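You operate a simulated robot arm through the tools that you are given. There is no shell and no other tool. Be economical: measure what you need, move in short steps, check, and stop when the job is done.

You run a simulated robot arm. Do the job below in one go: nothing can be reset, and whatever is moved stays where it is left.

Task
Crimp the green-ringed hose at the chart's dial setting for its size.
Fine: slide home before start, one stroke, slide out, then switch off.
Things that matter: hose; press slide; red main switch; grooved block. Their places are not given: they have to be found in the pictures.

Only the result counts: the job must be done as asked and must still hold three seconds after the hand-in. Knocking over, shifting, dropping, spilling or breaking anything else fails it.

Robot
A 6-joint arm with a two-finger parallel gripper, fixed in place. Base frame: the origin is at the foot of the arm, x ahead of it, y to its left, z up; the work surface is at about z = 912. Readings come in mm, degrees, newtons and seconds.
With the tool pointing down near the work surface it reaches from about 240 to 660 mm from the base axis. Its first joint turns from -66.0 to 66.0 degrees. Payload 2.9 kg.
Tool frame: the origin (TCP) lies between the finger pads and is the grasp point; the fingertips stand 30 mm ahead of it; z points along the fingers, y is the line along which they close. The gripper opens to 110 mm. The fingers are 20 mm wide and 10 mm thick; the gripper's body (48 by 112 mm) begins 55 mm behind the TCP.
Orientation is that of the tool frame in the base frame, as [roll, pitch, yaw] about the fixed x, y, z axes, in that order (R = Rz(yaw) Ry(pitch) Rx(roll)). With the fingers straight down and closing along the base's y, the tool's x points along the base's -x, its y along +y and its z along -z.

Tools
- The arm moves only by the tool step_arm. Its argument "motion" is a list of rows, each a list of 3 entries, a list of its own where there are three numbers: the shift along the tool's x, y, z in mm, then the turn, a rotation vector about the tool's x, y, z in degrees, then the finger opening in mm, from 0 to 110. In form: [[[x, y, z], [ax, ay, az], hand], ...]. A call has 1 to 12 rows; each row shifts and turns the commanded pose from where the row before left it, along the tool's axes as they then stand. A row lasts 0.2 s, in which the tool goes at most 50 mm and 8.6 degrees; a call with a longer step from one row to the next is refused whole, and so is a gripper value outside its range. Where a pose cannot be reached the arm comes as near as it can. A force on the tool above 90 N (or 10 N above the force at the start of the call, whichever is more), or a blocked arm, ends the call early, and 0.2 s more pass. The fingers move at their own pace (about 108 mm/s each) and stop on an object; they squeeze with about 38 N. The grip force told is the motor's: it shows also when the fingers shut on nothing. Time passes only in rows, and 0.2 s behind the last, so rows that do not move let the fingers close. It gives the time, the measured TCP pose, the force on the tool (base axes), the opening and the grip force at its end, in the units of the frame above (readings bear some noise).
- Cameras (640 x 400 px; columns grow to the right, rows downward): "scene" is fixed at [85.9, 447.4, 1372.5]; the picture's right is [-0.63, -0.77, 0.00], its down [-0.51, 0.42, -0.75] and it looks along [0.58, -0.48, -0.66] (base axes); focal length 214 px, centre (320, 200). "wrist" rides on the gripper at [-36, 0, -57] in the tool frame; the picture's right is [0.00, -1.00, 0.00], its down [0.97, 0.00, -0.24] and it looks along [0.24, 0.00, 0.97] (tool axes); focal length 218 px, centre (320, 200).
- capture(camera): a new picture of that camera. The clock stands still meanwhile.
- point_at(camera, pixels): there is no depth. For up to 12 entries [column, row, z] of the newest picture of that camera ("zoom" is the newest enlarged one), the place [x, y] in the base frame at which the ray of that pixel passes the height z, good to about 2 mm. The clock stands still meanwhile.
- inspect(camera, box): a new picture of the part [left, top, right, bottom] of that camera's present view, enlarged. The clock stands still meanwhile.
- job_done(): hands the job in; it is judged then, once.

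Work in short steps. Measure before you move; look again where a grasp or a placing could have gone wrong, and mend it. You have 80 turns and 38 pictures in all, those below and enlarged ones among them. Open the gripper and draw the arm clear of the work before you hand the job in, unless the task says otherwise; then end with one line.

The tools are called after "Emit:" as a command line: name --argument value ..., lists and objects as JSON in quotes. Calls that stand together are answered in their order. step_arm: Moves the arm, as the interface text tells. Its arguments: {"type":"object","properties":{"motion":{"type":"array"}},"required":["motion"]} The other tools are called the same way: capture (camera) takes a picture; point_at (camera, pixels) gives the place at which the rays of pixels pass given heights; inspect (camera, box) takes an enlarged picture of a part of a camera's view; job_done () hands the job in.

At the start:

```text
t: 0.0
ee_pos: [379.3, 78.9, 1255.7]
orientation: [179.9, 0.0, 180.0]
contact_force: [-0.6, -0.2, 0.6]
finger_gap: 110.1
grip_force: 0.1
```

scene: 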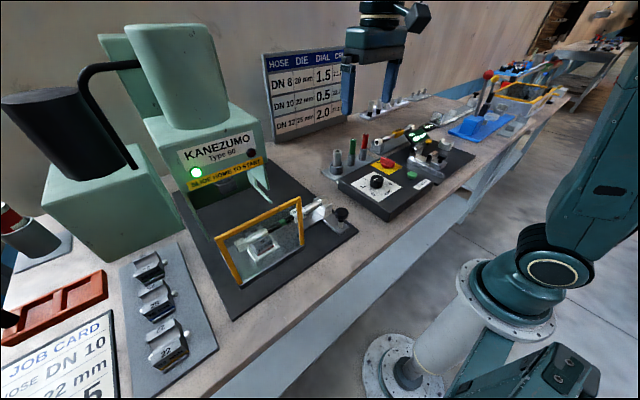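
wrist: 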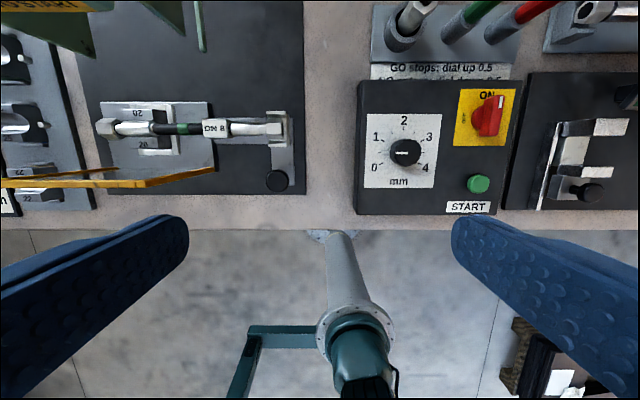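

The scene shows a press with slide, die rack, a dial/start panel and a chart; I enlarge the chart, the press and the panel to read them.

Emit:
inspect --camera "scene" --box '[255, 40, 355, 140]'

Emit:
inspect --camera "scene" --box '[160, 130, 360, 300]'

Emit:
inspect --camera "wrist" --box '[340, 0, 640, 220]'

Emit:
inspect --camera "wrist" --box '[0, 0, 310, 220]'

Emit:
inspect --camera "scene" --box '[0, 200, 240, 400]'

Emit:
inspect --camera "scene" --box '[310, 90, 480, 220]'

```text
4.00 times, centred on (305, 90) of scene
```

zoom: 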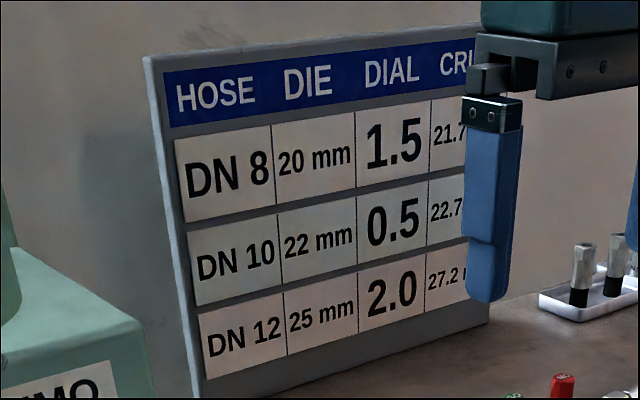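

```text
2.35 times, centred on (260, 215) of scene
```

zoom: 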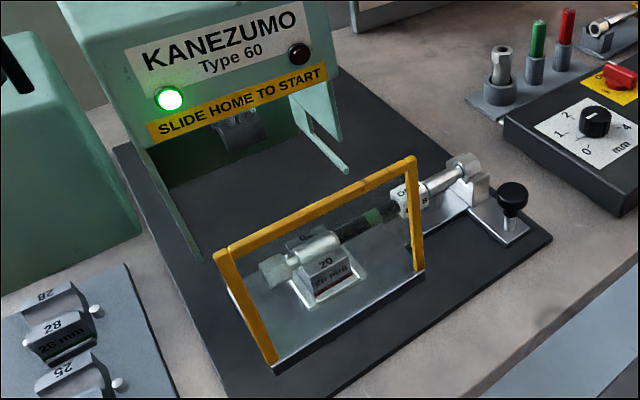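

```text
1.82 times, centred on (490, 110) of wrist
```

zoom: 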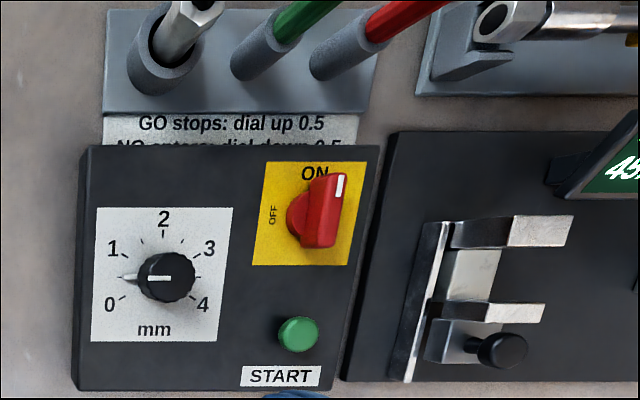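

```text
1.82 times, centred on (155, 110) of wrist
```

zoom: 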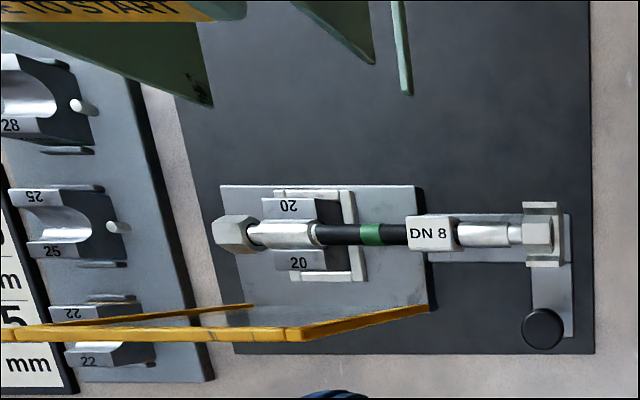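

```text
2.00 times, centred on (120, 300) of scene
```

zoom: 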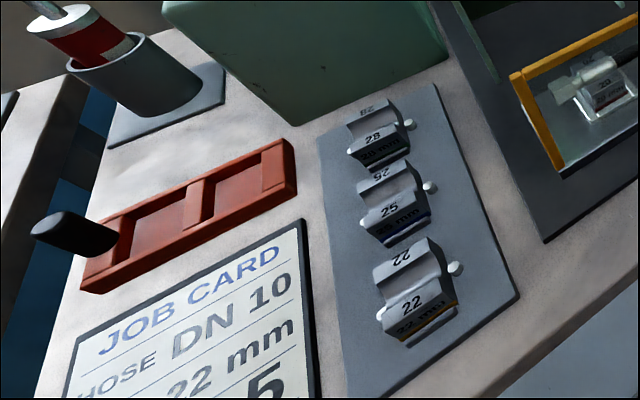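

```text
3.08 times, centred on (395, 155) of scene
```

zoom: 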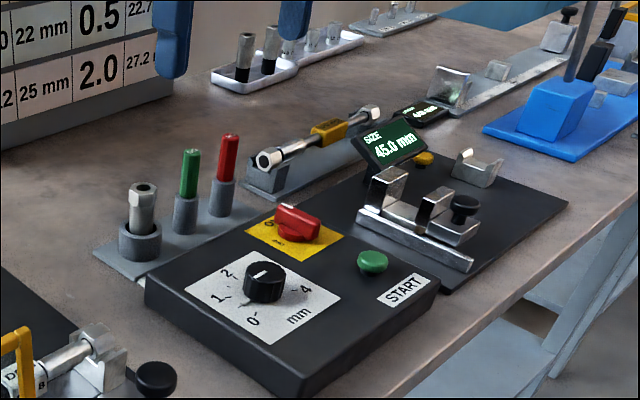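

The hose in the slide is green-ringed DN 8, in the 20 die; chart says dial 1.5 (dial now seems near 0.5). Now I triangulate the dial knob (wrist 405,152 / scene 377,177), slide knob (wrist 277,181 / scene 341,214), START (wrist 478,183 / scene 412,174) and the switch.

Emit:
point_at --camera "wrist" --pixels '[[405, 152, 940], [405, 152, 1000], [277, 181, 940], [277, 181, 1000], [478, 183, 940], [478, 183, 1000], [490, 115, 940], [490, 115, 1000], [281, 127, 940], [281, 127, 1000]]'

Emit:
point_at --camera "scene" --pixels '[[377, 178, 940], [377, 178, 1000], [341, 214, 940], [341, 214, 1000], [412, 174, 940], [412, 174, 1000], [388, 162, 940], [388, 162, 1000]]'

Emit:
inspect --camera "wrist" --box '[355, 70, 525, 220]'

Emit:
inspect --camera "scene" --box '[345, 140, 445, 210]'

```text
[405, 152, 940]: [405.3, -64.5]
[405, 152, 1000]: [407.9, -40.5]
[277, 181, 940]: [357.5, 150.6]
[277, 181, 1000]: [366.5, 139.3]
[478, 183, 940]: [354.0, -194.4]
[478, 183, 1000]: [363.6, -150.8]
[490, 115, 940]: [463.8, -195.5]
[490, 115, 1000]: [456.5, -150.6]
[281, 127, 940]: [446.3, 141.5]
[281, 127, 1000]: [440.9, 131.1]
```

```text
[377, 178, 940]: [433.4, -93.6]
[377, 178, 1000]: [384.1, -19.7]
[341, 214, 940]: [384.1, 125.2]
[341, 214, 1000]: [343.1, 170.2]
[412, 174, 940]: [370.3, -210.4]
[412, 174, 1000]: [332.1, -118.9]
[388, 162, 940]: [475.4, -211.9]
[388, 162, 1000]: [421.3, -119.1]
```

```text
2.67 times, centred on (440, 145) of wrist
```

zoom: 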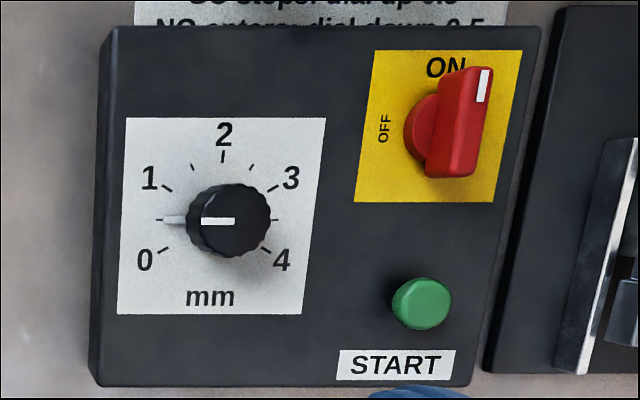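

```text
5.71 times, centred on (395, 175) of scene
```

zoom: 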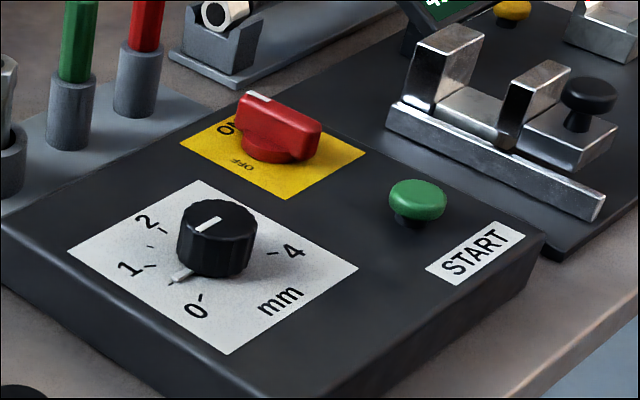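

Dial knob top is about (406, -50, 975), reading 0.5, with 60° per mm; slide knob (363, 146, 967), START (357, -180, 960), switch near (461, -178). I move above the dial for a closer look.

Emit:
step_arm --motion '[[[-6.75, -32.25, 34], [0, 0, 0], 70], [[-6.75, -32.25, 34], [0, 0, 0], 70], [[-6.75, -32.25, 34], [0, 0, 0], 70], [[-6.75, -32.25, 34], [0, 0, 0], 70], [[0, 0, 0], [0, 0, 0], 70]]'

Emit:
capture --camera "wrist"

```text
t: 1.2
ee_pos: [406.7, -47.9, 1115.1]
orientation: [180.0, 0.1, 180.0]
contact_force: [0.4, 1.3, -0.4]
finger_gap: 70.0
grip_force: 0.0
```

```text
27 pictures are left
```

wrist: 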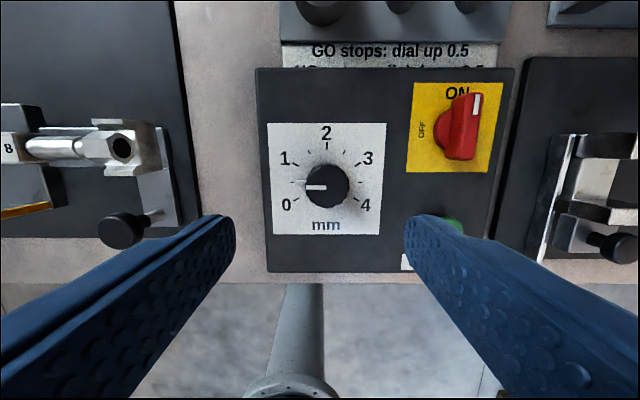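

Knob centre appears at (327,186) and switch at (461,127); I measure them at plausible heights.

Emit:
point_at --camera "wrist" --pixels '[[328, 185, 975], [328, 185, 955], [461, 127, 975], [461, 127, 955], [327, 146, 950], [294, 203, 950], [366, 203, 950], [306, 188, 975], [350, 185, 975], [446, 225, 960]]'

Emit:
inspect --camera "wrist" --box '[260, 110, 400, 250]'

```text
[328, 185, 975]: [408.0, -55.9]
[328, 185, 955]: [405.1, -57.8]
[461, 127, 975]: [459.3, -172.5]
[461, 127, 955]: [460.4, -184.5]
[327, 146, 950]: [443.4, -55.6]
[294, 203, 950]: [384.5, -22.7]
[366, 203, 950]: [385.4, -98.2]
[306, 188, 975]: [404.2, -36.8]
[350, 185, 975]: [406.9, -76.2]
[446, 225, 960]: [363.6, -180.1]
```

```text
2.86 times, centred on (330, 180) of wrist
```

zoom: 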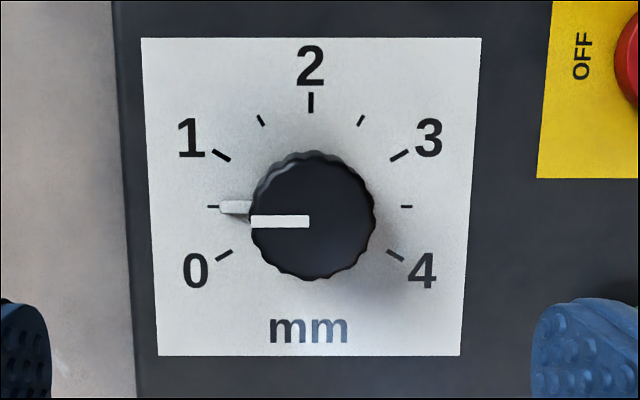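

Knob centre is about (405, -57), 40 mm across. I shift over it, pre-turn -30° so the 60° turn stays within ±30°, and go down to just above it.

Emit:
step_arm --motion '[[[2, -8, 0], [0, 0, 0], 70], [[0, 0, 0], [0, 0, -7.5], 70], [[0, 0, 0], [0, 0, -7.5], 70], [[0, 0, 0], [0, 0, -7.5], 70], [[0, 0, 0], [0, 0, -7.5], 70], [[0, 0, 40], [0, 0, 0], 70], [[0, 0, 30], [0, 0, 0], 70], [[0, 0, 30], [0, 0, 0], 70], [[0, 0, 0], [0, 0, 0], 70]]'

Emit:
capture --camera "wrist"

```text
t: 3.2
ee_pos: [404.1, -55.5, 1018.8]
orientation: [-180.0, 0.1, -149.9]
contact_force: [-0.5, 0.8, 0.1]
finger_gap: 70.1
grip_force: 0.0
```

```text
25 pictures are left
```

wrist: 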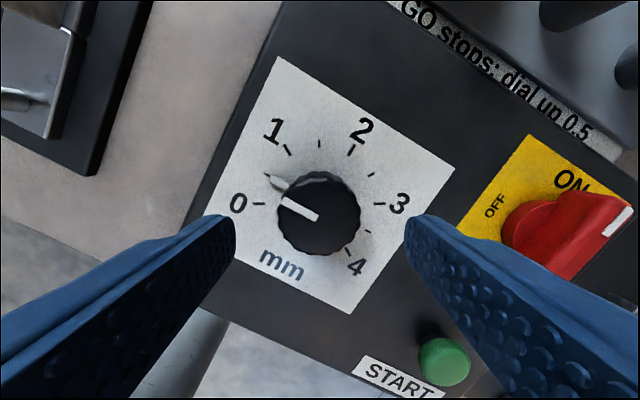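

Knob sits centred between the fingers at (319,213). I descend 27 mm and close gently on it.

Emit:
step_arm --motion '[[[0, 0, 14], [0, 0, 0], 70], [[0, 0, 13], [0, 0, 0], 70], [[0, 0, 0], [0, 0, 0], 36], [[0, 0, 0], [0, 0, 0], 36], [[0, 0, 0], [0, 0, 0], 36]]'

Emit:
capture --camera "wrist"

```text
t: 4.4
ee_pos: [404.6, -55.2, 991.8]
orientation: [179.8, -0.1, -149.8]
contact_force: [-9.4, 21.2, 6.1]
finger_gap: 41.3
grip_force: 44.9
```

```text
24 pictures are left
```

wrist: 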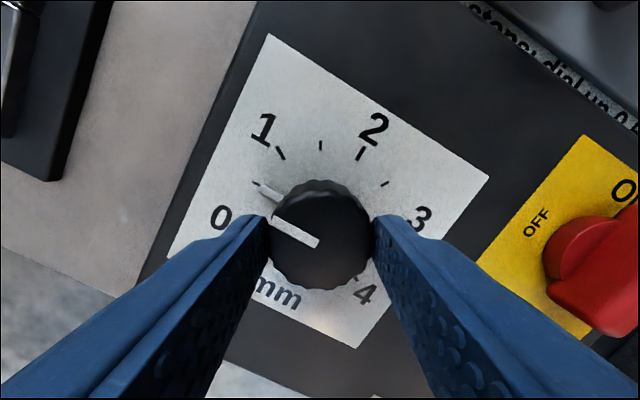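

Gripped at 41 mm, with a 23 N side force along tool +y, so I ease the tool 1.5 mm that way and start turning clockwise (+z) in small steps.

Emit:
step_arm --motion '[[[0, 1.5, 0], [0, 0, 0], 36], [[0, 0, 0], [0, 0, 5], 36], [[0, 0, 0], [0, 0, 5], 36]]'

Emit:
capture --camera "wrist"

```text
t: 5.2
ee_pos: [403.7, -56.0, 992.0]
orientation: [179.9, 0.2, -159.8]
contact_force: [-0.7, 24.5, 6.3]
finger_gap: 41.4
grip_force: 45.4
```

```text
23 pictures are left
```

wrist: 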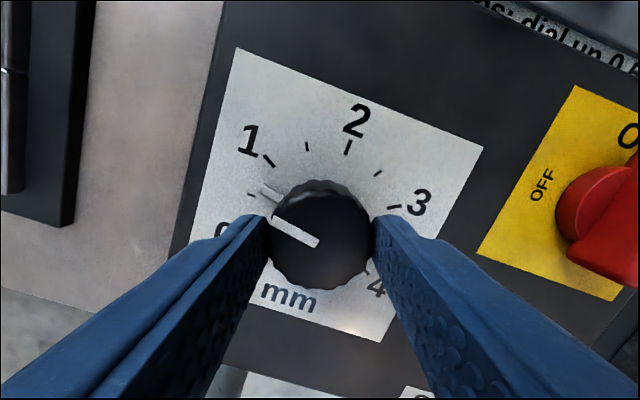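

The knob turned 10° with the gripper (pointer moved clockwise past 0.5). I turn 50° more.

Emit:
step_arm --motion '[[[0, 0, 0], [0, 0, 8], 36], [[0, 0, 0], [0, 0, 8], 36], [[0, 0, 0], [0, 0, 8], 36], [[0, 0, 0], [0, 0, 8], 36], [[0, 0, 0], [0, 0, 8], 36], [[0, 0, 0], [0, 0, 8], 36], [[0, 0, 0], [0, 0, 2], 36], [[0, 0, 0], [0, 0, 0], 36]]'

Emit:
inspect --camera "wrist" --box '[200, 60, 440, 300]'

```text
t: 7.0
ee_pos: [404.9, -54.2, 991.5]
orientation: [180.0, 0.0, 150.2]
contact_force: [10.1, 18.1, -10.5]
finger_gap: 41.5
grip_force: 45.4
```

```text
1.67 times, centred on (320, 180) of wrist
```

zoom: 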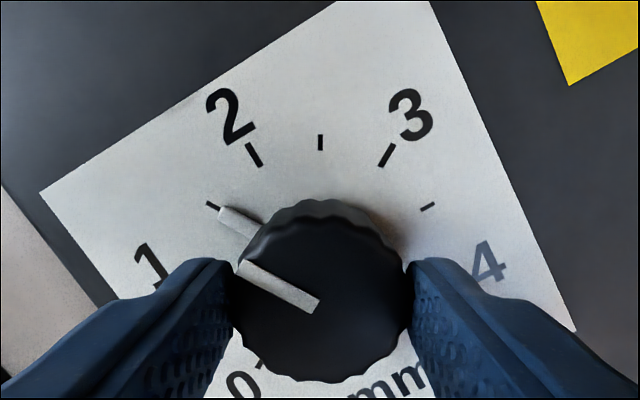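

The pointer lines up with the 1.5 tick at (212,206). I release, rise 60 mm, and turn back to yaw 180, then check.

Emit:
step_arm --motion '[[[0, 0, 0], [0, 0, 0], 70], [[0, 0, 0], [0, 0, 0], 70], [[0, 0, -30], [0, 0, 0], 70], [[0, 0, -40], [0, 0, 0], 70], [[0, 0, -40], [0, 0, 0], 70], [[0, 0, 0], [0, 0, -7.5], 70], [[0, 0, 0], [0, 0, -7.5], 70], [[0, 0, 0], [0, 0, -7.5], 70], [[0, 0, 0], [0, 0, -7.5], 70], [[0, 0, 0], [0, 0, 0], 70]]'

Emit:
inspect --camera "wrist" --box '[240, 90, 400, 250]'

```text
t: 9.2
ee_pos: [405.0, -58.3, 1102.0]
orientation: [180.0, 0.0, -179.9]
contact_force: [-0.4, 0.7, -0.8]
finger_gap: 69.9
grip_force: 0.2
```

```text
2.50 times, centred on (320, 170) of wrist
```

zoom: 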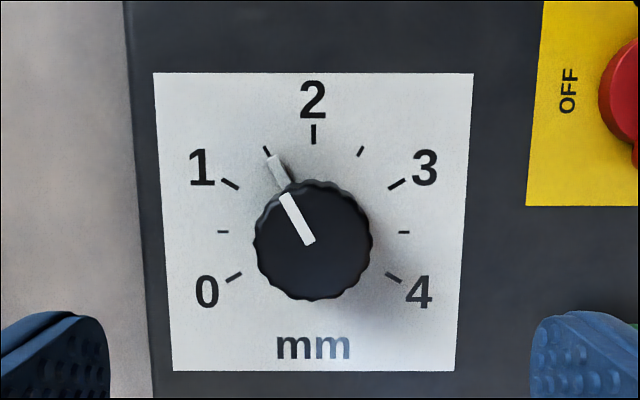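

Dial is at 1.5. Now I move over the slide knob near (363,146) and look at it and the loaded hose.

Emit:
step_arm --motion '[[[8.4, 40.6, 0], [0, 0, 0], 70], [[8.4, 40.6, 0], [0, 0, 0], 70], [[8.4, 40.6, 0], [0, 0, 0], 70], [[8.4, 40.6, 0], [0, 0, 0], 70], [[8.4, 40.6, 0], [0, 0, 0], 70], [[0, 0, 0], [0, 0, 0], 70]]'

Emit:
capture --camera "wrist"

```text
t: 10.6
ee_pos: [359.8, 146.8, 1101.5]
orientation: [180.0, 0.0, 180.0]
contact_force: [-0.7, 0.5, -0.6]
finger_gap: 69.9
grip_force: 0.0
```

```text
20 pictures are left
```

wrist: 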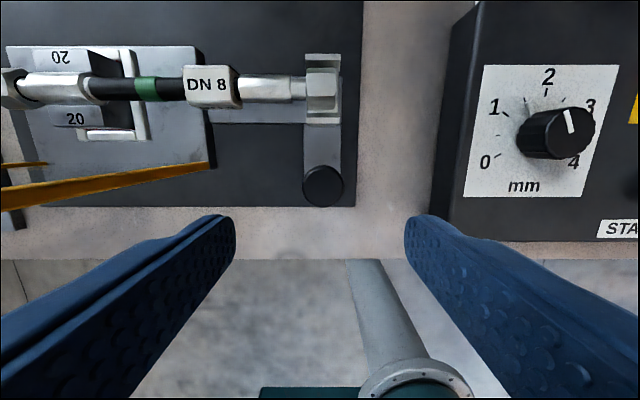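

Slide knob is at (323,185). I measure it and the die nest, and look at the hose loading close up.

Emit:
point_at --camera "wrist" --pixels '[[323, 185, 967], [323, 185, 955], [303, 185, 967], [343, 185, 967], [323, 205, 967], [323, 90, 960], [323, 90, 990], [80, 90, 960], [205, 150, 930]]'

Emit:
inspect --camera "wrist" --box '[0, 20, 360, 220]'

```text
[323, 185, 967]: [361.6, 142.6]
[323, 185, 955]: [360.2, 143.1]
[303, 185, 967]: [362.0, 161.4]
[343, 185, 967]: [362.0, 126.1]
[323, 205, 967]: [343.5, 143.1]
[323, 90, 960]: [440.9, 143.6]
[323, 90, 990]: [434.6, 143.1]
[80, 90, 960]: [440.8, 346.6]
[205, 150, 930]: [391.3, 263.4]
```

```text
1.78 times, centred on (180, 120) of wrist
```

zoom: 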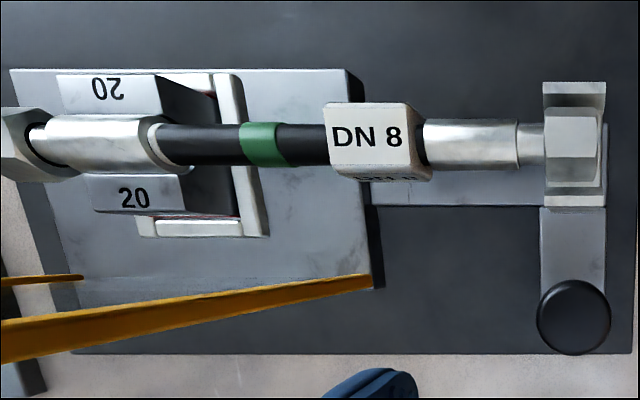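

Die 20 and hose are seated properly. Before pushing I check how far the press's right cheek stands from the knob's path (scene tip (271,202) and lamp panel edge).

Emit:
inspect --camera "scene" --box '[130, 20, 370, 270]'

Emit:
point_at --camera "scene" --pixels '[[271, 202, 920], [271, 202, 960], [271, 202, 1000], [263, 150, 1060], [263, 150, 1100], [262, 165, 1000], [262, 165, 1050]]'

```text
1.60 times, centred on (250, 145) of scene
```

zoom: 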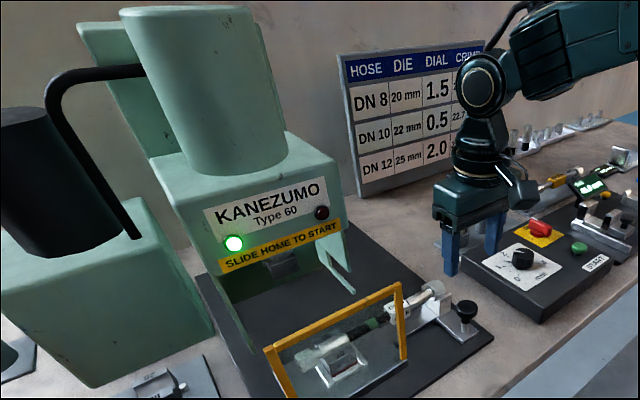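

```text
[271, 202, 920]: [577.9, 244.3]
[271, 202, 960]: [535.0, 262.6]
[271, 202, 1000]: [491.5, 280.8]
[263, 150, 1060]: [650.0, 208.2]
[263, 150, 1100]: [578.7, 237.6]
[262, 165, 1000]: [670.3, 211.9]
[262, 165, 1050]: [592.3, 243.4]
```

The press cheek is near y≈235, so the gripper body (to y≈200) clears. I lower 118 mm over the knob at (361,143) with 70 mm opening and close.

Emit:
step_arm --motion '[[[-1, -3, 30], [0, 0, 0], 70], [[0, 0, 35], [0, 0, 0], 70], [[0, 0, 33], [0, 0, 0], 70], [[0, 0, 20], [0, 0, 0], 70], [[0, 0, 0], [0, 0, 0], 30], [[0, 0, 0], [0, 0, 0], 30], [[0, 0, 0], [0, 0, 0], 30]]'

Emit:
capture --camera "wrist"

```text
t: 12.2
ee_pos: [361.6, 143.1, 984.6]
orientation: [179.9, 0.1, -179.8]
contact_force: [1.7, 17.3, -6.8]
finger_gap: 38.4
grip_force: 8.9
```

```text
17 pictures are left
```

wrist: 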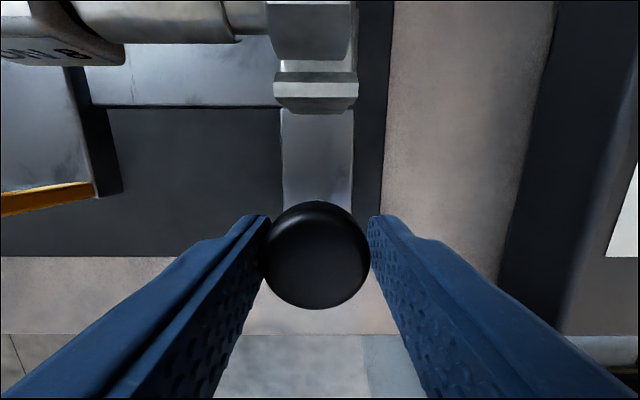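

The knob centre sits about 6 mm behind the finger centreline (row 255 versus 235), so I reopen, shift 6 mm and regrip.

Emit:
step_arm --motion '[[[0, 0, 0], [0, 0, 0], 56], [[6, 0, 0], [0, 0, 0], 56], [[0, 0, 0], [0, 0, 0], 30], [[0, 0, 0], [0, 0, 0], 30], [[0, 0, 0], [0, 0, 0], 30]]'

Emit:
capture --camera "wrist"

```text
t: 13.4
ee_pos: [356.5, 144.5, 985.9]
orientation: [179.8, 0.1, -179.8]
contact_force: [0.9, 22.4, -6.8]
finger_gap: 35.2
grip_force: 45.2
```

```text
16 pictures are left
```

wrist: 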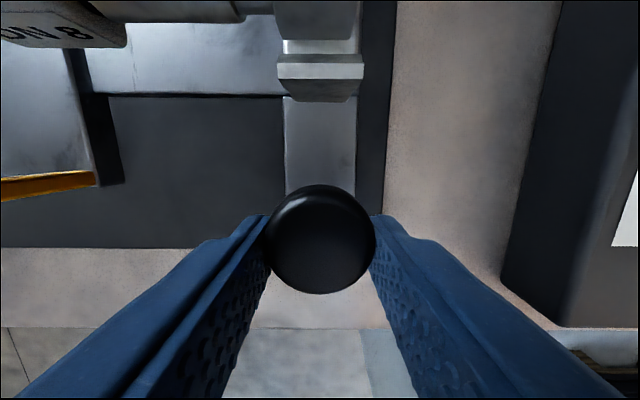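

Gripped at 35 mm, centred. I push the slide toward the press (+x), 60 mm first.

Emit:
step_arm --motion '[[[-8, 0, 0], [0, 0, 0], 30], [[-12, 0, 0], [0, 0, 0], 30], [[-14, 0, 0], [0, 0, 0], 30], [[-14, 0, 0], [0, 0, 0], 30], [[-12, 0, 0], [0, 0, 0], 30]]'

Emit:
capture --camera "scene"

```text
t: 14.6
ee_pos: [417.8, 145.2, 986.1]
orientation: [179.9, 0.0, -179.8]
contact_force: [-2.4, 17.2, 13.0]
finger_gap: 35.4
grip_force: 45.4
```

```text
15 pictures are left
```

scene: 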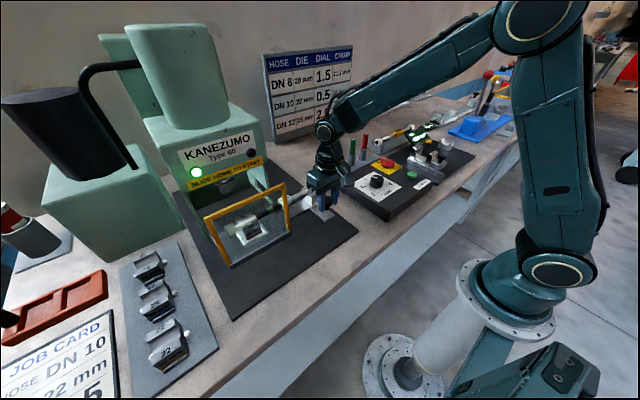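

The slide follows freely. I push on 60 mm, watching the force.

Emit:
step_arm --motion '[[[-12, 0, 0], [0, 0, 0], 30], [[-12, 0, 0], [0, 0, 0], 30], [[-12, 0, 0], [0, 0, 0], 30], [[-12, 0, 0], [0, 0, 0], 30], [[-12, 0, 0], [0, 0, 0], 30]]'

Emit:
capture --camera "scene"

```text
t: 15.8
ee_pos: [476.0, 145.9, 985.0]
orientation: [179.8, 0.3, -179.8]
contact_force: [-2.9, 21.3, 28.4]
finger_gap: 35.6
grip_force: 44.8
```

```text
14 pictures are left
```

scene: 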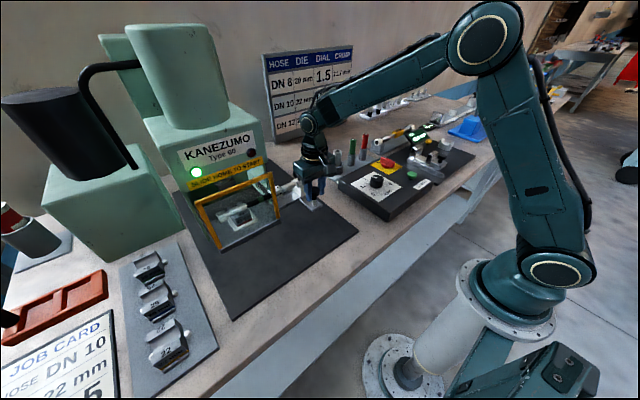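

Guard is nearing the cheeks; 28 N upward means I press down slightly, so I ease up 1 mm and continue pushing 40 mm.

Emit:
step_arm --motion '[[[0, 0, -1], [0, 0, 0], 30], [[-10, 0, 0], [0, 0, 0], 30], [[-10, 0, 0], [0, 0, 0], 30], [[-10, 0, 0], [0, 0, 0], 30], [[-10, 0, 0], [0, 0, 0], 30]]'

```text
t: 17.0
ee_pos: [515.7, 143.7, 985.3]
orientation: [179.9, 0.1, -179.8]
contact_force: [-2.9, 22.3, 19.6]
finger_gap: 35.1
grip_force: 44.8
```

No stop yet at x=516. I look, to see how much travel is left.

Emit:
inspect --camera "scene" --box '[150, 110, 350, 270]'

```text
2.50 times, centred on (250, 190) of scene
```

zoom: 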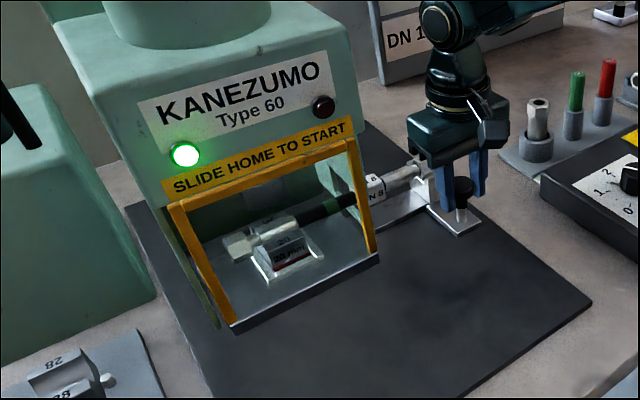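

The guard has still some way to the press face. I push on in 8 mm steps; a blocked move will end the call.

Emit:
step_arm --motion '[[[-8, 0, 0], [0, 0, 0], 30], [[-8, 0, 0], [0, 0, 0], 30], [[-8, 0, 0], [0, 0, 0], 30], [[-8, 0, 0], [0, 0, 0], 30]]'

```text
t: 18.0
ee_pos: [549.1, 143.9, 981.0]
orientation: [-180.0, 0.2, 179.6]
contact_force: [2.5, 9.7, -3.2]
finger_gap: 34.9
grip_force: 4.8
```

Grip force fell and gap is 34.9, so the knob may have slipped; I look with the wrist and scene cameras.

Emit:
capture --camera "wrist"

Emit:
inspect --camera "scene" --box '[150, 110, 350, 270]'

```text
12 pictures are left
```

wrist: 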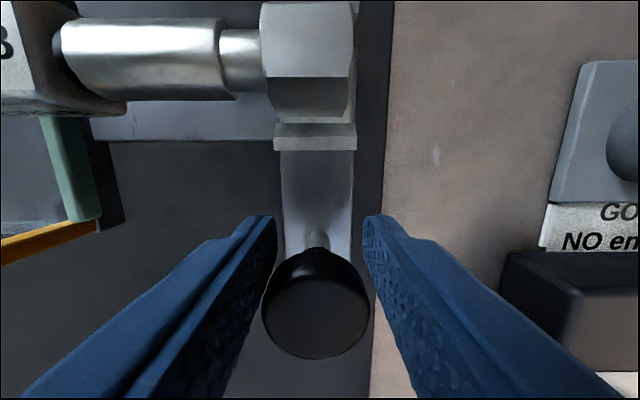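

```text
2.50 times, centred on (250, 190) of scene
```

zoom: 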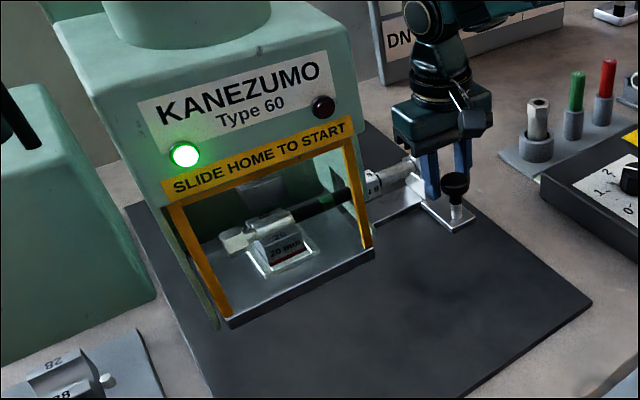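

The knob now sits ~20 mm behind the fingers, near x≈528: the slide stopped and the fingers slipped. To make sure it is home I open, rise, go behind the knob and close, to push it from behind.

Emit:
step_arm --motion '[[[0, 0, 0], [0, 0, 0], 60], [[0, 0, -25], [0, 0, 0], 60], [[0, 0, -25], [0, 0, 0], 60], [[35, 0, 0], [0, 0, 0], 30], [[35, 0, 0], [0, 0, 0], 0], [[0, 0, 0], [0, 0, 0], 0], [[0, 0, 24], [0, 0, 0], 0], [[0, 0, 24], [0, 0, 0], 0], [[0, 0, 0], [0, 0, 0], 0]]'

Emit:
capture --camera "wrist"

```text
t: 20.0
ee_pos: [479.2, 144.1, 986.9]
orientation: [180.0, 0.0, -180.0]
contact_force: [0.5, -0.2, -0.3]
finger_gap: 0.0
grip_force: 38.0
```

```text
10 pictures are left
```

wrist: 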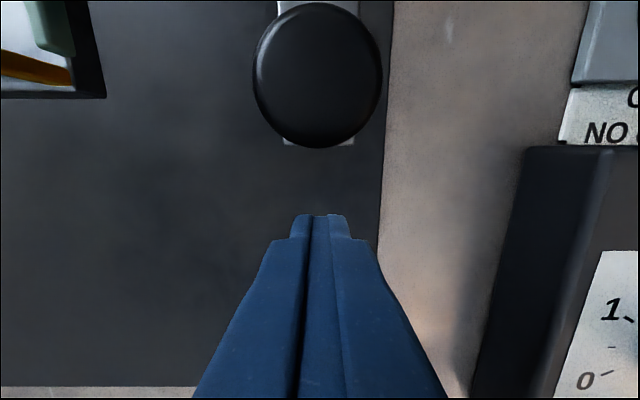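

The closed fingers are behind the knob (318,75). I push forward in small steps till the force rises.

Emit:
point_at --camera "wrist" --pixels '[[318, 75, 967]]'

Emit:
step_arm --motion '[[[-6, 0, 0], [0, 0, 0], 0], [[-6, 0, 0], [0, 0, 0], 0], [[-4, 0, 0], [0, 0, 0], 0], [[-4, 0, 0], [0, 0, 0], 0], [[-3, 0, 0], [0, 0, 0], 0]]'

```text
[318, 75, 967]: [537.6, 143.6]
```

```text
t: 21.2
ee_pos: [501.7, 143.0, 987.8]
orientation: [-180.0, 0.0, 180.0]
contact_force: [0.4, -0.8, -0.1]
finger_gap: 0.0
grip_force: 37.4
```

No contact yet; knob centre is at x≈537, so contact is due at about 509. I go on in 3 mm steps.

Emit:
step_arm --motion '[[[-3, 0, 0], [0, 0, 0], 0], [[-3, 0, 0], [0, 0, 0], 0], [[-3, 0, 0], [0, 0, 0], 0], [[-2, 0, 0], [0, 0, 0], 0], [[-2, 0, 0], [0, 0, 0], 0]]'

```text
t: 22.4
ee_pos: [504.4, 142.9, 985.4]
orientation: [-179.7, -1.4, -179.5]
contact_force: [-67.1, 7.5, 29.8]
finger_gap: 0.1
grip_force: 38.2
```

Firm stop with 67 N at x=504: the slide is home. I back off, rise 60 mm and move over START at about (360,-180), fingers closed.

Emit:
step_arm --motion '[[[12, 0, 0], [0, 0, 0], 0], [[8, 0, 0], [0, 0, 0], 0], [[0, 0, -35], [0, 0, 0], 0], [[0, 0, -35], [0, 0, 0], 0], [[16, -40, 0], [0, 0, 0], 0], [[16, -40, 0], [0, 0, 0], 0], [[16, -40, 0], [0, 0, 0], 0], [[16, -40, 0], [0, 0, 0], 0], [[16, -40, 0], [0, 0, 0], 0], [[16, -40, 0], [0, 0, 0], 0], [[16, -40, 0], [0, 0, 0], 0], [[16, -40, 0], [0, 0, 0], 0]]'

Emit:
capture --camera "wrist"

Emit:
inspect --camera "scene" --box '[150, 110, 350, 270]'

```text
t: 25.0
ee_pos: [365.3, -177.0, 1058.1]
orientation: [-180.0, 0.0, -179.9]
contact_force: [-0.3, -0.2, 0.1]
finger_gap: 0.1
grip_force: 37.8
```

```text
9 pictures are left
```

wrist: 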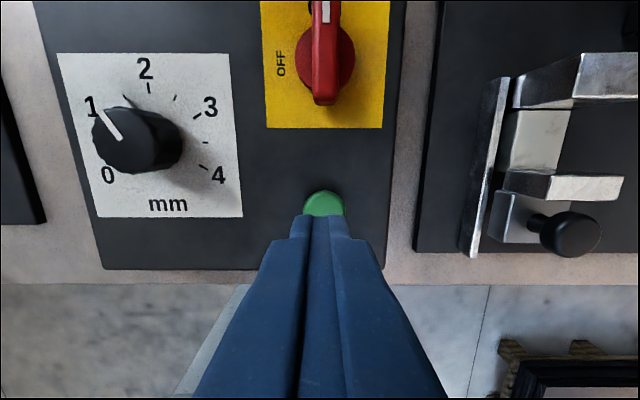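

```text
2.50 times, centred on (250, 190) of scene
```

zoom: 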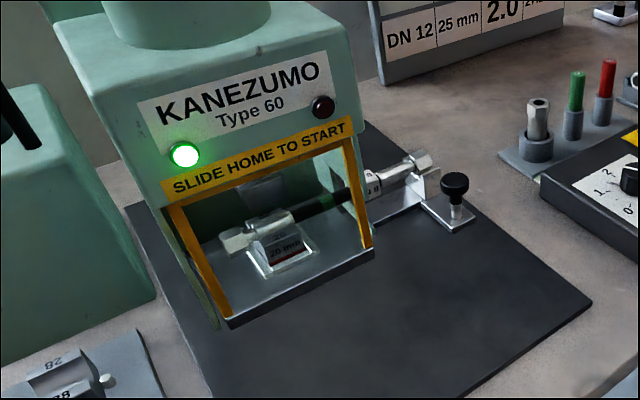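

The guard is flush with the press. The START cap's top shows at (324,190–), centre ≈ (324,211); I measure it.

Emit:
point_at --camera "wrist" --pixels '[[324, 211, 960], [324, 190, 960], [304, 205, 960], [345, 205, 960], [326, 60, 960]]'

```text
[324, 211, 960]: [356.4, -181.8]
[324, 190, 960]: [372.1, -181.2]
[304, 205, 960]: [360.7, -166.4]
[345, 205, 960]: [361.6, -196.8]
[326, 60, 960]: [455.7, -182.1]
```

Button centre ≈ (357,-181.5). I align and lower to just above it (tips ≈ 966).

Emit:
step_arm --motion '[[[7, -3, 20], [0, 0, 0], 0], [[0, 0, 30], [0, 0, 0], 0], [[0, 0, 12], [0, 0, 0], 0], [[0, 0, 0], [0, 0, 0], 0]]'

```text
t: 26.0
ee_pos: [359.2, -179.1, 995.1]
orientation: [-180.0, 0.0, -180.0]
contact_force: [0.4, -0.1, -1.1]
finger_gap: 0.1
grip_force: 37.8
```

Tips are at about 965. I press down in 2 mm steps, feeling for the button.

Emit:
step_arm --motion '[[[0, 0, 2], [0, 0, 0], 0], [[0, 0, 2], [0, 0, 0], 0], [[0, 0, 2], [0, 0, 0], 0], [[0, 0, 2], [0, 0, 0], 0]]'

```text
t: 27.0
ee_pos: [359.1, -179.0, 987.3]
orientation: [180.0, 0.2, -179.8]
contact_force: [0.0, 4.3, 12.8]
finger_gap: 0.0
grip_force: 37.8
```

Contact at 13 N; I press 3 mm more, then look at the lamps.

Emit:
step_arm --motion '[[[0, 0, 1.5], [0, 0, 0], 0], [[0, 0, 1.5], [0, 0, 0], 0]]'

Emit:
inspect --camera "scene" --box '[150, 110, 350, 270]'

```text
t: 27.6
ee_pos: [360.5, -179.0, 987.5]
orientation: [-179.8, 0.3, 180.0]
contact_force: [-3.8, 7.1, 45.1]
finger_gap: 0.0
grip_force: 37.2
```

```text
2.50 times, centred on (250, 190) of scene
```

zoom: 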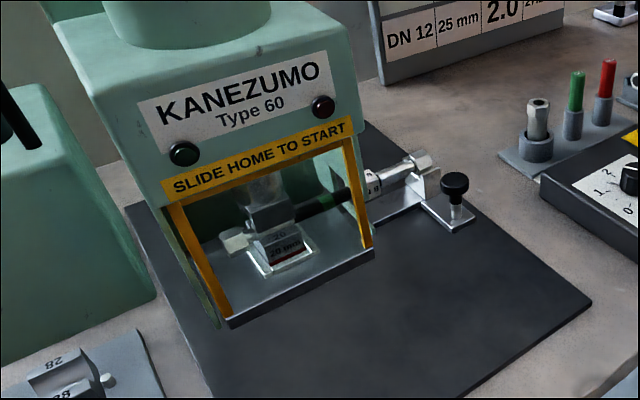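

The ram is down and the green lamp out: the stroke is running. I lift off the button and wait for it to finish.

Emit:
step_arm --motion '[[[0, 0, -10], [0, 0, 0], 0], [[0, 0, -30], [0, 0, 0], 0], [[0, 0, -30], [0, 0, 0], 0], [[0, 0, 0], [0, 0, 0], 0], [[0, 0, 0], [0, 0, 0], 0], [[0, 0, 0], [0, 0, 0], 0], [[0, 0, 0], [0, 0, 0], 0], [[0, 0, 0], [0, 0, 0], 0], [[0, 0, 0], [0, 0, 0], 0], [[0, 0, 0], [0, 0, 0], 0], [[0, 0, 0], [0, 0, 0], 0], [[0, 0, 0], [0, 0, 0], 0]]'

Emit:
inspect --camera "scene" --box '[150, 110, 350, 270]'

```text
t: 30.2
ee_pos: [362.5, -179.7, 1054.7]
orientation: [180.0, 0.1, 180.0]
contact_force: [0.4, 0.7, 0.2]
finger_gap: 0.0
grip_force: 38.0
```

```text
2.50 times, centred on (250, 190) of scene
```

zoom: 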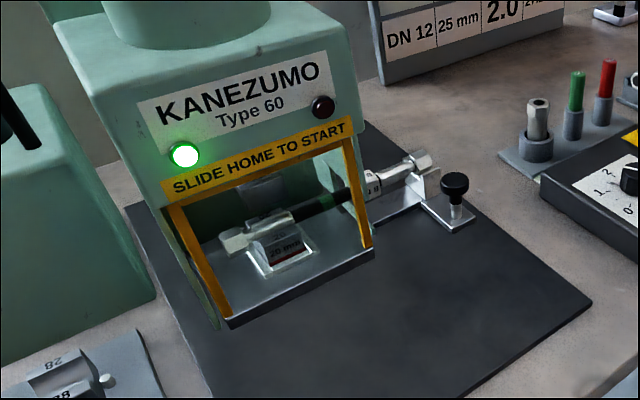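

The stroke finished and the ram is up. I go back over the slide knob at about (533,144), opening to 60.

Emit:
step_arm --motion '[[[0, 0, -20], [0, 0, 0], 0], [[-21.4, 40.4, 0], [0, 0, 0], 0], [[-21.4, 40.4, 0], [0, 0, 0], 0], [[-21.4, 40.4, 0], [0, 0, 0], 0], [[-21.4, 40.4, 0], [0, 0, 0], 0], [[-21.4, 40.4, 0], [0, 0, 0], 0], [[-21.4, 40.4, 0], [0, 0, 0], 0], [[-21.4, 40.4, 0], [0, 0, 0], 30], [[-21.4, 40.4, 0], [0, 0, 0], 60], [[0, 0, 0], [0, 0, 0], 60]]'

```text
t: 32.4
ee_pos: [531.1, 143.4, 1077.8]
orientation: [180.0, 0.0, -180.0]
contact_force: [-0.5, 0.1, 0.4]
finger_gap: 60.2
grip_force: 0.1
```

Over the knob at (531,143); I lower 92 mm around it and close, then check.

Emit:
step_arm --motion '[[[0, 0, 35], [0, 0, 0], 60], [[0, 0, 35], [0, 0, 0], 60], [[0, 0, 23], [0, 0, 0], 60], [[0, 0, 0], [0, 0, 0], 30], [[0, 0, 0], [0, 0, 0], 30], [[0, 0, 0], [0, 0, 0], 30]]'

Emit:
capture --camera "wrist"

```text
t: 33.8
ee_pos: [529.6, 145.3, 982.7]
orientation: [-180.0, -0.1, -179.8]
contact_force: [1.0, 14.0, -7.2]
finger_gap: 35.3
grip_force: 45.1
```

```text
5 pictures are left
```

wrist: 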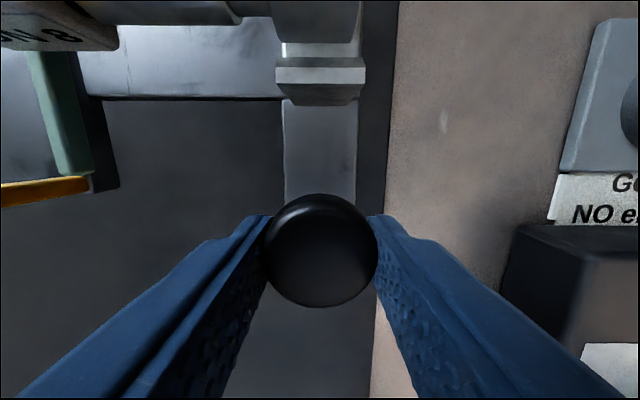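

Gripped well at 35 mm. I pull the slide out 130 mm.

Emit:
step_arm --motion '[[[8, 0, 0], [0, 0, 0], 30], [[12, 0, 0], [0, 0, 0], 30], [[12, 0, 0], [0, 0, 0], 30], [[12, 0, 0], [0, 0, 0], 30], [[12, 0, 0], [0, 0, 0], 30], [[12, 0, 0], [0, 0, 0], 30], [[12, 0, 0], [0, 0, 0], 30], [[12, 0, 0], [0, 0, 0], 30], [[12, 0, 0], [0, 0, 0], 30], [[12, 0, 0], [0, 0, 0], 30], [[12, 0, 0], [0, 0, 0], 30]]'

```text
t: 36.2
ee_pos: [403.1, 144.6, 981.8]
orientation: [179.7, 0.0, -179.6]
contact_force: [1.8, 31.5, 8.4]
finger_gap: 35.5
grip_force: 44.9
```

Still gripped at x=403; start was 356.5, so I pull 46 mm more, slowing at the end.

Emit:
step_arm --motion '[[[10, 0, 0], [0, 0, 0], 30], [[10, 0, 0], [0, 0, 0], 30], [[10, 0, 0], [0, 0, 0], 30], [[8, 0, 0], [0, 0, 0], 30], [[4, 0, 0], [0, 0, 0], 30], [[3, 0, 0], [0, 0, 0], 30], [[2, 0, 0], [0, 0, 0], 30]]'

```text
t: 37.8
ee_pos: [357.9, 145.0, 981.7]
orientation: [179.7, 0.5, -179.9]
contact_force: [21.6, 26.4, 2.2]
finger_gap: 35.5
grip_force: 45.5
```

The +22 N shows the outer stop: slide is out. I release, rise 100 mm and travel toward the switch at about (457,-181).

Emit:
step_arm --motion '[[[-2, 0, 0], [0, 0, 0], 60], [[0, 0, 0], [0, 0, 0], 60], [[0, 0, -45], [0, 0, 0], 60], [[0, 0, -45], [0, 0, 0], 60], [[-12, -40, 0], [0, 0, 0], 60], [[-12, -40, 0], [0, 0, 0], 60], [[-12, -40, 0], [0, 0, 0], 60], [[-12, -40, 0], [0, 0, 0], 60], [[-12, -40, 0], [0, 0, 0], 60], [[-12, -40, 0], [0, 0, 0], 60], [[-12, -40, 0], [0, 0, 0], 60], [[-12, -40, 0], [0, 0, 0], 60]]'

Emit:
step_arm --motion '[[[0, -4, 0], [0, 0, 0], 60], [[0, 0, 0], [0, 0, 0], 60]]'

Emit:
capture --camera "wrist"

```text
t: 40.4
ee_pos: [451.6, -177.3, 1074.3]
orientation: [180.0, 0.0, 180.0]
contact_force: [-0.7, -0.1, -0.2]
finger_gap: 59.7
grip_force: 0.0
```

```text
t: 41.0
ee_pos: [451.9, -179.7, 1072.8]
orientation: [180.0, -0.1, -180.0]
contact_force: [-0.1, 0.2, 0.5]
finger_gap: 59.8
grip_force: 0.0
```

```text
4 pictures are left
```

wrist: 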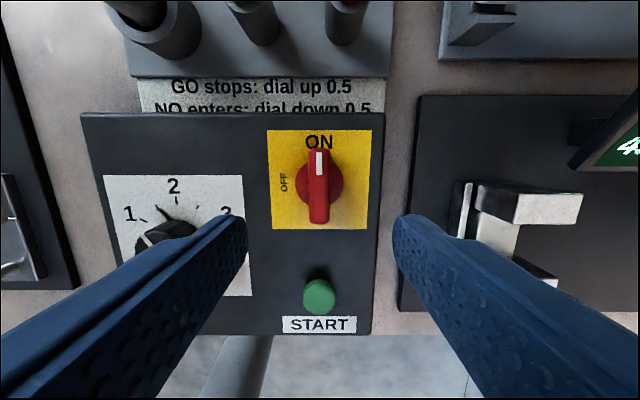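

The switch bar spans (319,150)–(319,223), lying along x. I measure its centre and width.

Emit:
point_at --camera "wrist" --pixels '[[319, 186, 975], [319, 150, 975], [319, 222, 975], [320, 187, 956], [343, 187, 956], [297, 187, 956], [309, 186, 975], [329, 186, 975]]'

```text
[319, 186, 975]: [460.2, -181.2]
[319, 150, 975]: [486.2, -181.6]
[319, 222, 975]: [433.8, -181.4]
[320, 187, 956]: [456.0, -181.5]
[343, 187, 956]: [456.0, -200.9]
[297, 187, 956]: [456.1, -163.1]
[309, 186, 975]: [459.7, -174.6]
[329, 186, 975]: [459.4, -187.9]
```

Switch centre is about (458,-181). I shift 5 mm, lower to TCP 994 with 50 mm opening and close on the bar.

Emit:
step_arm --motion '[[[-5, 0, 20], [0, 0, 0], 50], [[0, 0, 30], [0, 0, 0], 50], [[0, 0, 20], [0, 0, 0], 50], [[0, 0, 10], [0, 0, 0], 50], [[0, 0, 0], [0, 0, 0], 8], [[0, 0, 0], [0, 0, 0], 8], [[0, 0, 0], [0, 0, 0], 8]]'

Emit:
capture --camera "wrist"

```text
t: 42.6
ee_pos: [458.9, -181.6, 990.2]
orientation: [180.0, 0.0, 180.0]
contact_force: [-0.1, 1.8, -2.4]
finger_gap: 16.0
grip_force: 45.1
```

```text
3 pictures are left
```

wrist: 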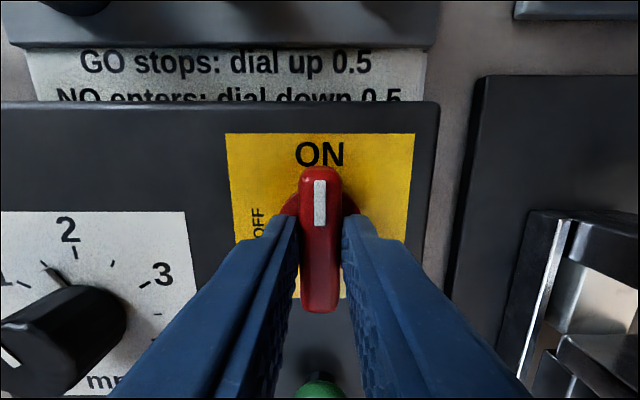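

The bar is gripped at 16 mm with little side force. OFF lies counterclockwise (left), so I turn -45° first.

Emit:
step_arm --motion '[[[0, 0, 0], [0, 0, -5], 8], [[0, 0, 0], [0, 0, -8], 8], [[0, 0, 0], [0, 0, -8], 8], [[0, 0, 0], [0, 0, -8], 8], [[0, 0, 0], [0, 0, -8], 8], [[0, 0, 0], [0, 0, -8], 8], [[0, 0, 0], [0, 0, 0], 8]]'

```text
t: 44.2
ee_pos: [459.7, -178.3, 990.3]
orientation: [179.8, 0.0, -134.8]
contact_force: [1.4, 9.5, -14.4]
finger_gap: 15.8
grip_force: 45.0
```

Turning smoothly at 45°. I turn the other 45°.

Emit:
step_arm --motion '[[[0, 0, 0], [0, 0, -8], 8], [[0, 0, 0], [0, 0, -8], 8], [[0, 0, 0], [0, 0, -8], 8], [[0, 0, 0], [0, 0, -8], 8], [[0, 0, 0], [0, 0, -8], 8], [[0, 0, 0], [0, 0, -5], 8], [[0, 0, 0], [0, 0, 0], 8]]'

Emit:
capture --camera "scene"

```text
t: 45.8
ee_pos: [458.3, -178.2, 990.0]
orientation: [179.8, 0.3, -89.7]
contact_force: [-4.4, 28.1, -19.6]
finger_gap: 15.6
grip_force: 45.2
```

```text
2 pictures are left
```

scene: 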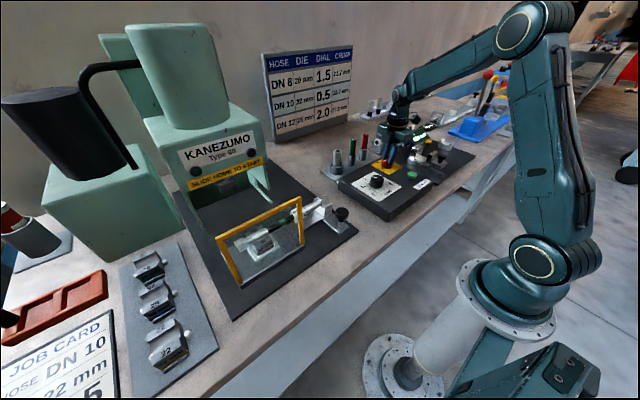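

The green lamp is out, the slide is out and the switch reads OFF. I release, rise, turn back and draw the arm clear.

Emit:
step_arm --motion '[[[0, 0, 0], [0, 0, 0], 40], [[0, 0, 0], [0, 0, 0], 50], [[0, 0, -25], [0, 0, 0], 50], [[0, 0, -45], [0, 0, 0], 60], [[0, 0, -45], [0, 0, 0], 60], [[0, 0, -45], [0, 0, 0], 60], [[0, 0, -45], [0, 0, 0], 60], [[0, 0, 0], [0, 0, 8], 60], [[0, 0, 0], [0, 0, 8], 60], [[0, 0, 0], [0, 0, 8], 60], [[0, 0, 0], [0, 0, 0], 60]]'

Emit:
capture --camera "wrist"

Emit:
inspect --camera "scene" --box '[160, 130, 440, 300]'

```text
t: 48.2
ee_pos: [459.6, -179.4, 1196.4]
orientation: [-180.0, 0.1, -114.1]
contact_force: [-0.2, -0.7, 0.2]
finger_gap: 60.1
grip_force: 0.1
```

```text
1 pictures are left
```

wrist: 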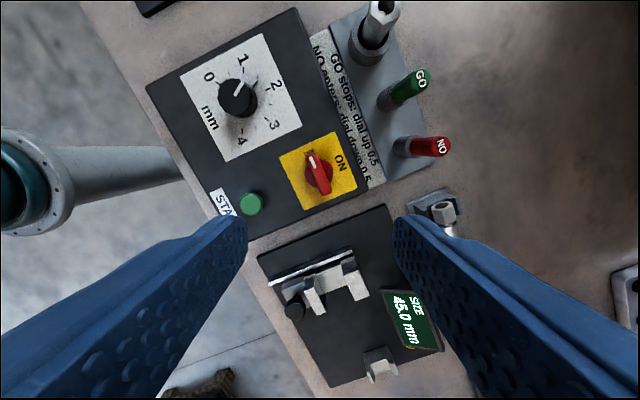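

```text
2.29 times, centred on (300, 215) of scene
```

zoom: 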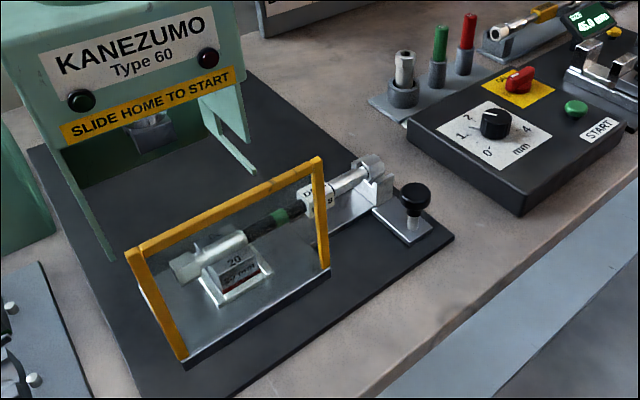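

The pictures show the switch at OFF, dial at 1.5, slide out, lamps dark and the hose in place, with the arm clear and open. I hand in.

Emit:
job_done

```text
The job is handed in.
```

The green-ringed DN 8 hose was crimped in the 20 mm die at dial 1.5 with one stroke and the slide home; the slide is now out, the main switch is off, and the job is handed in.
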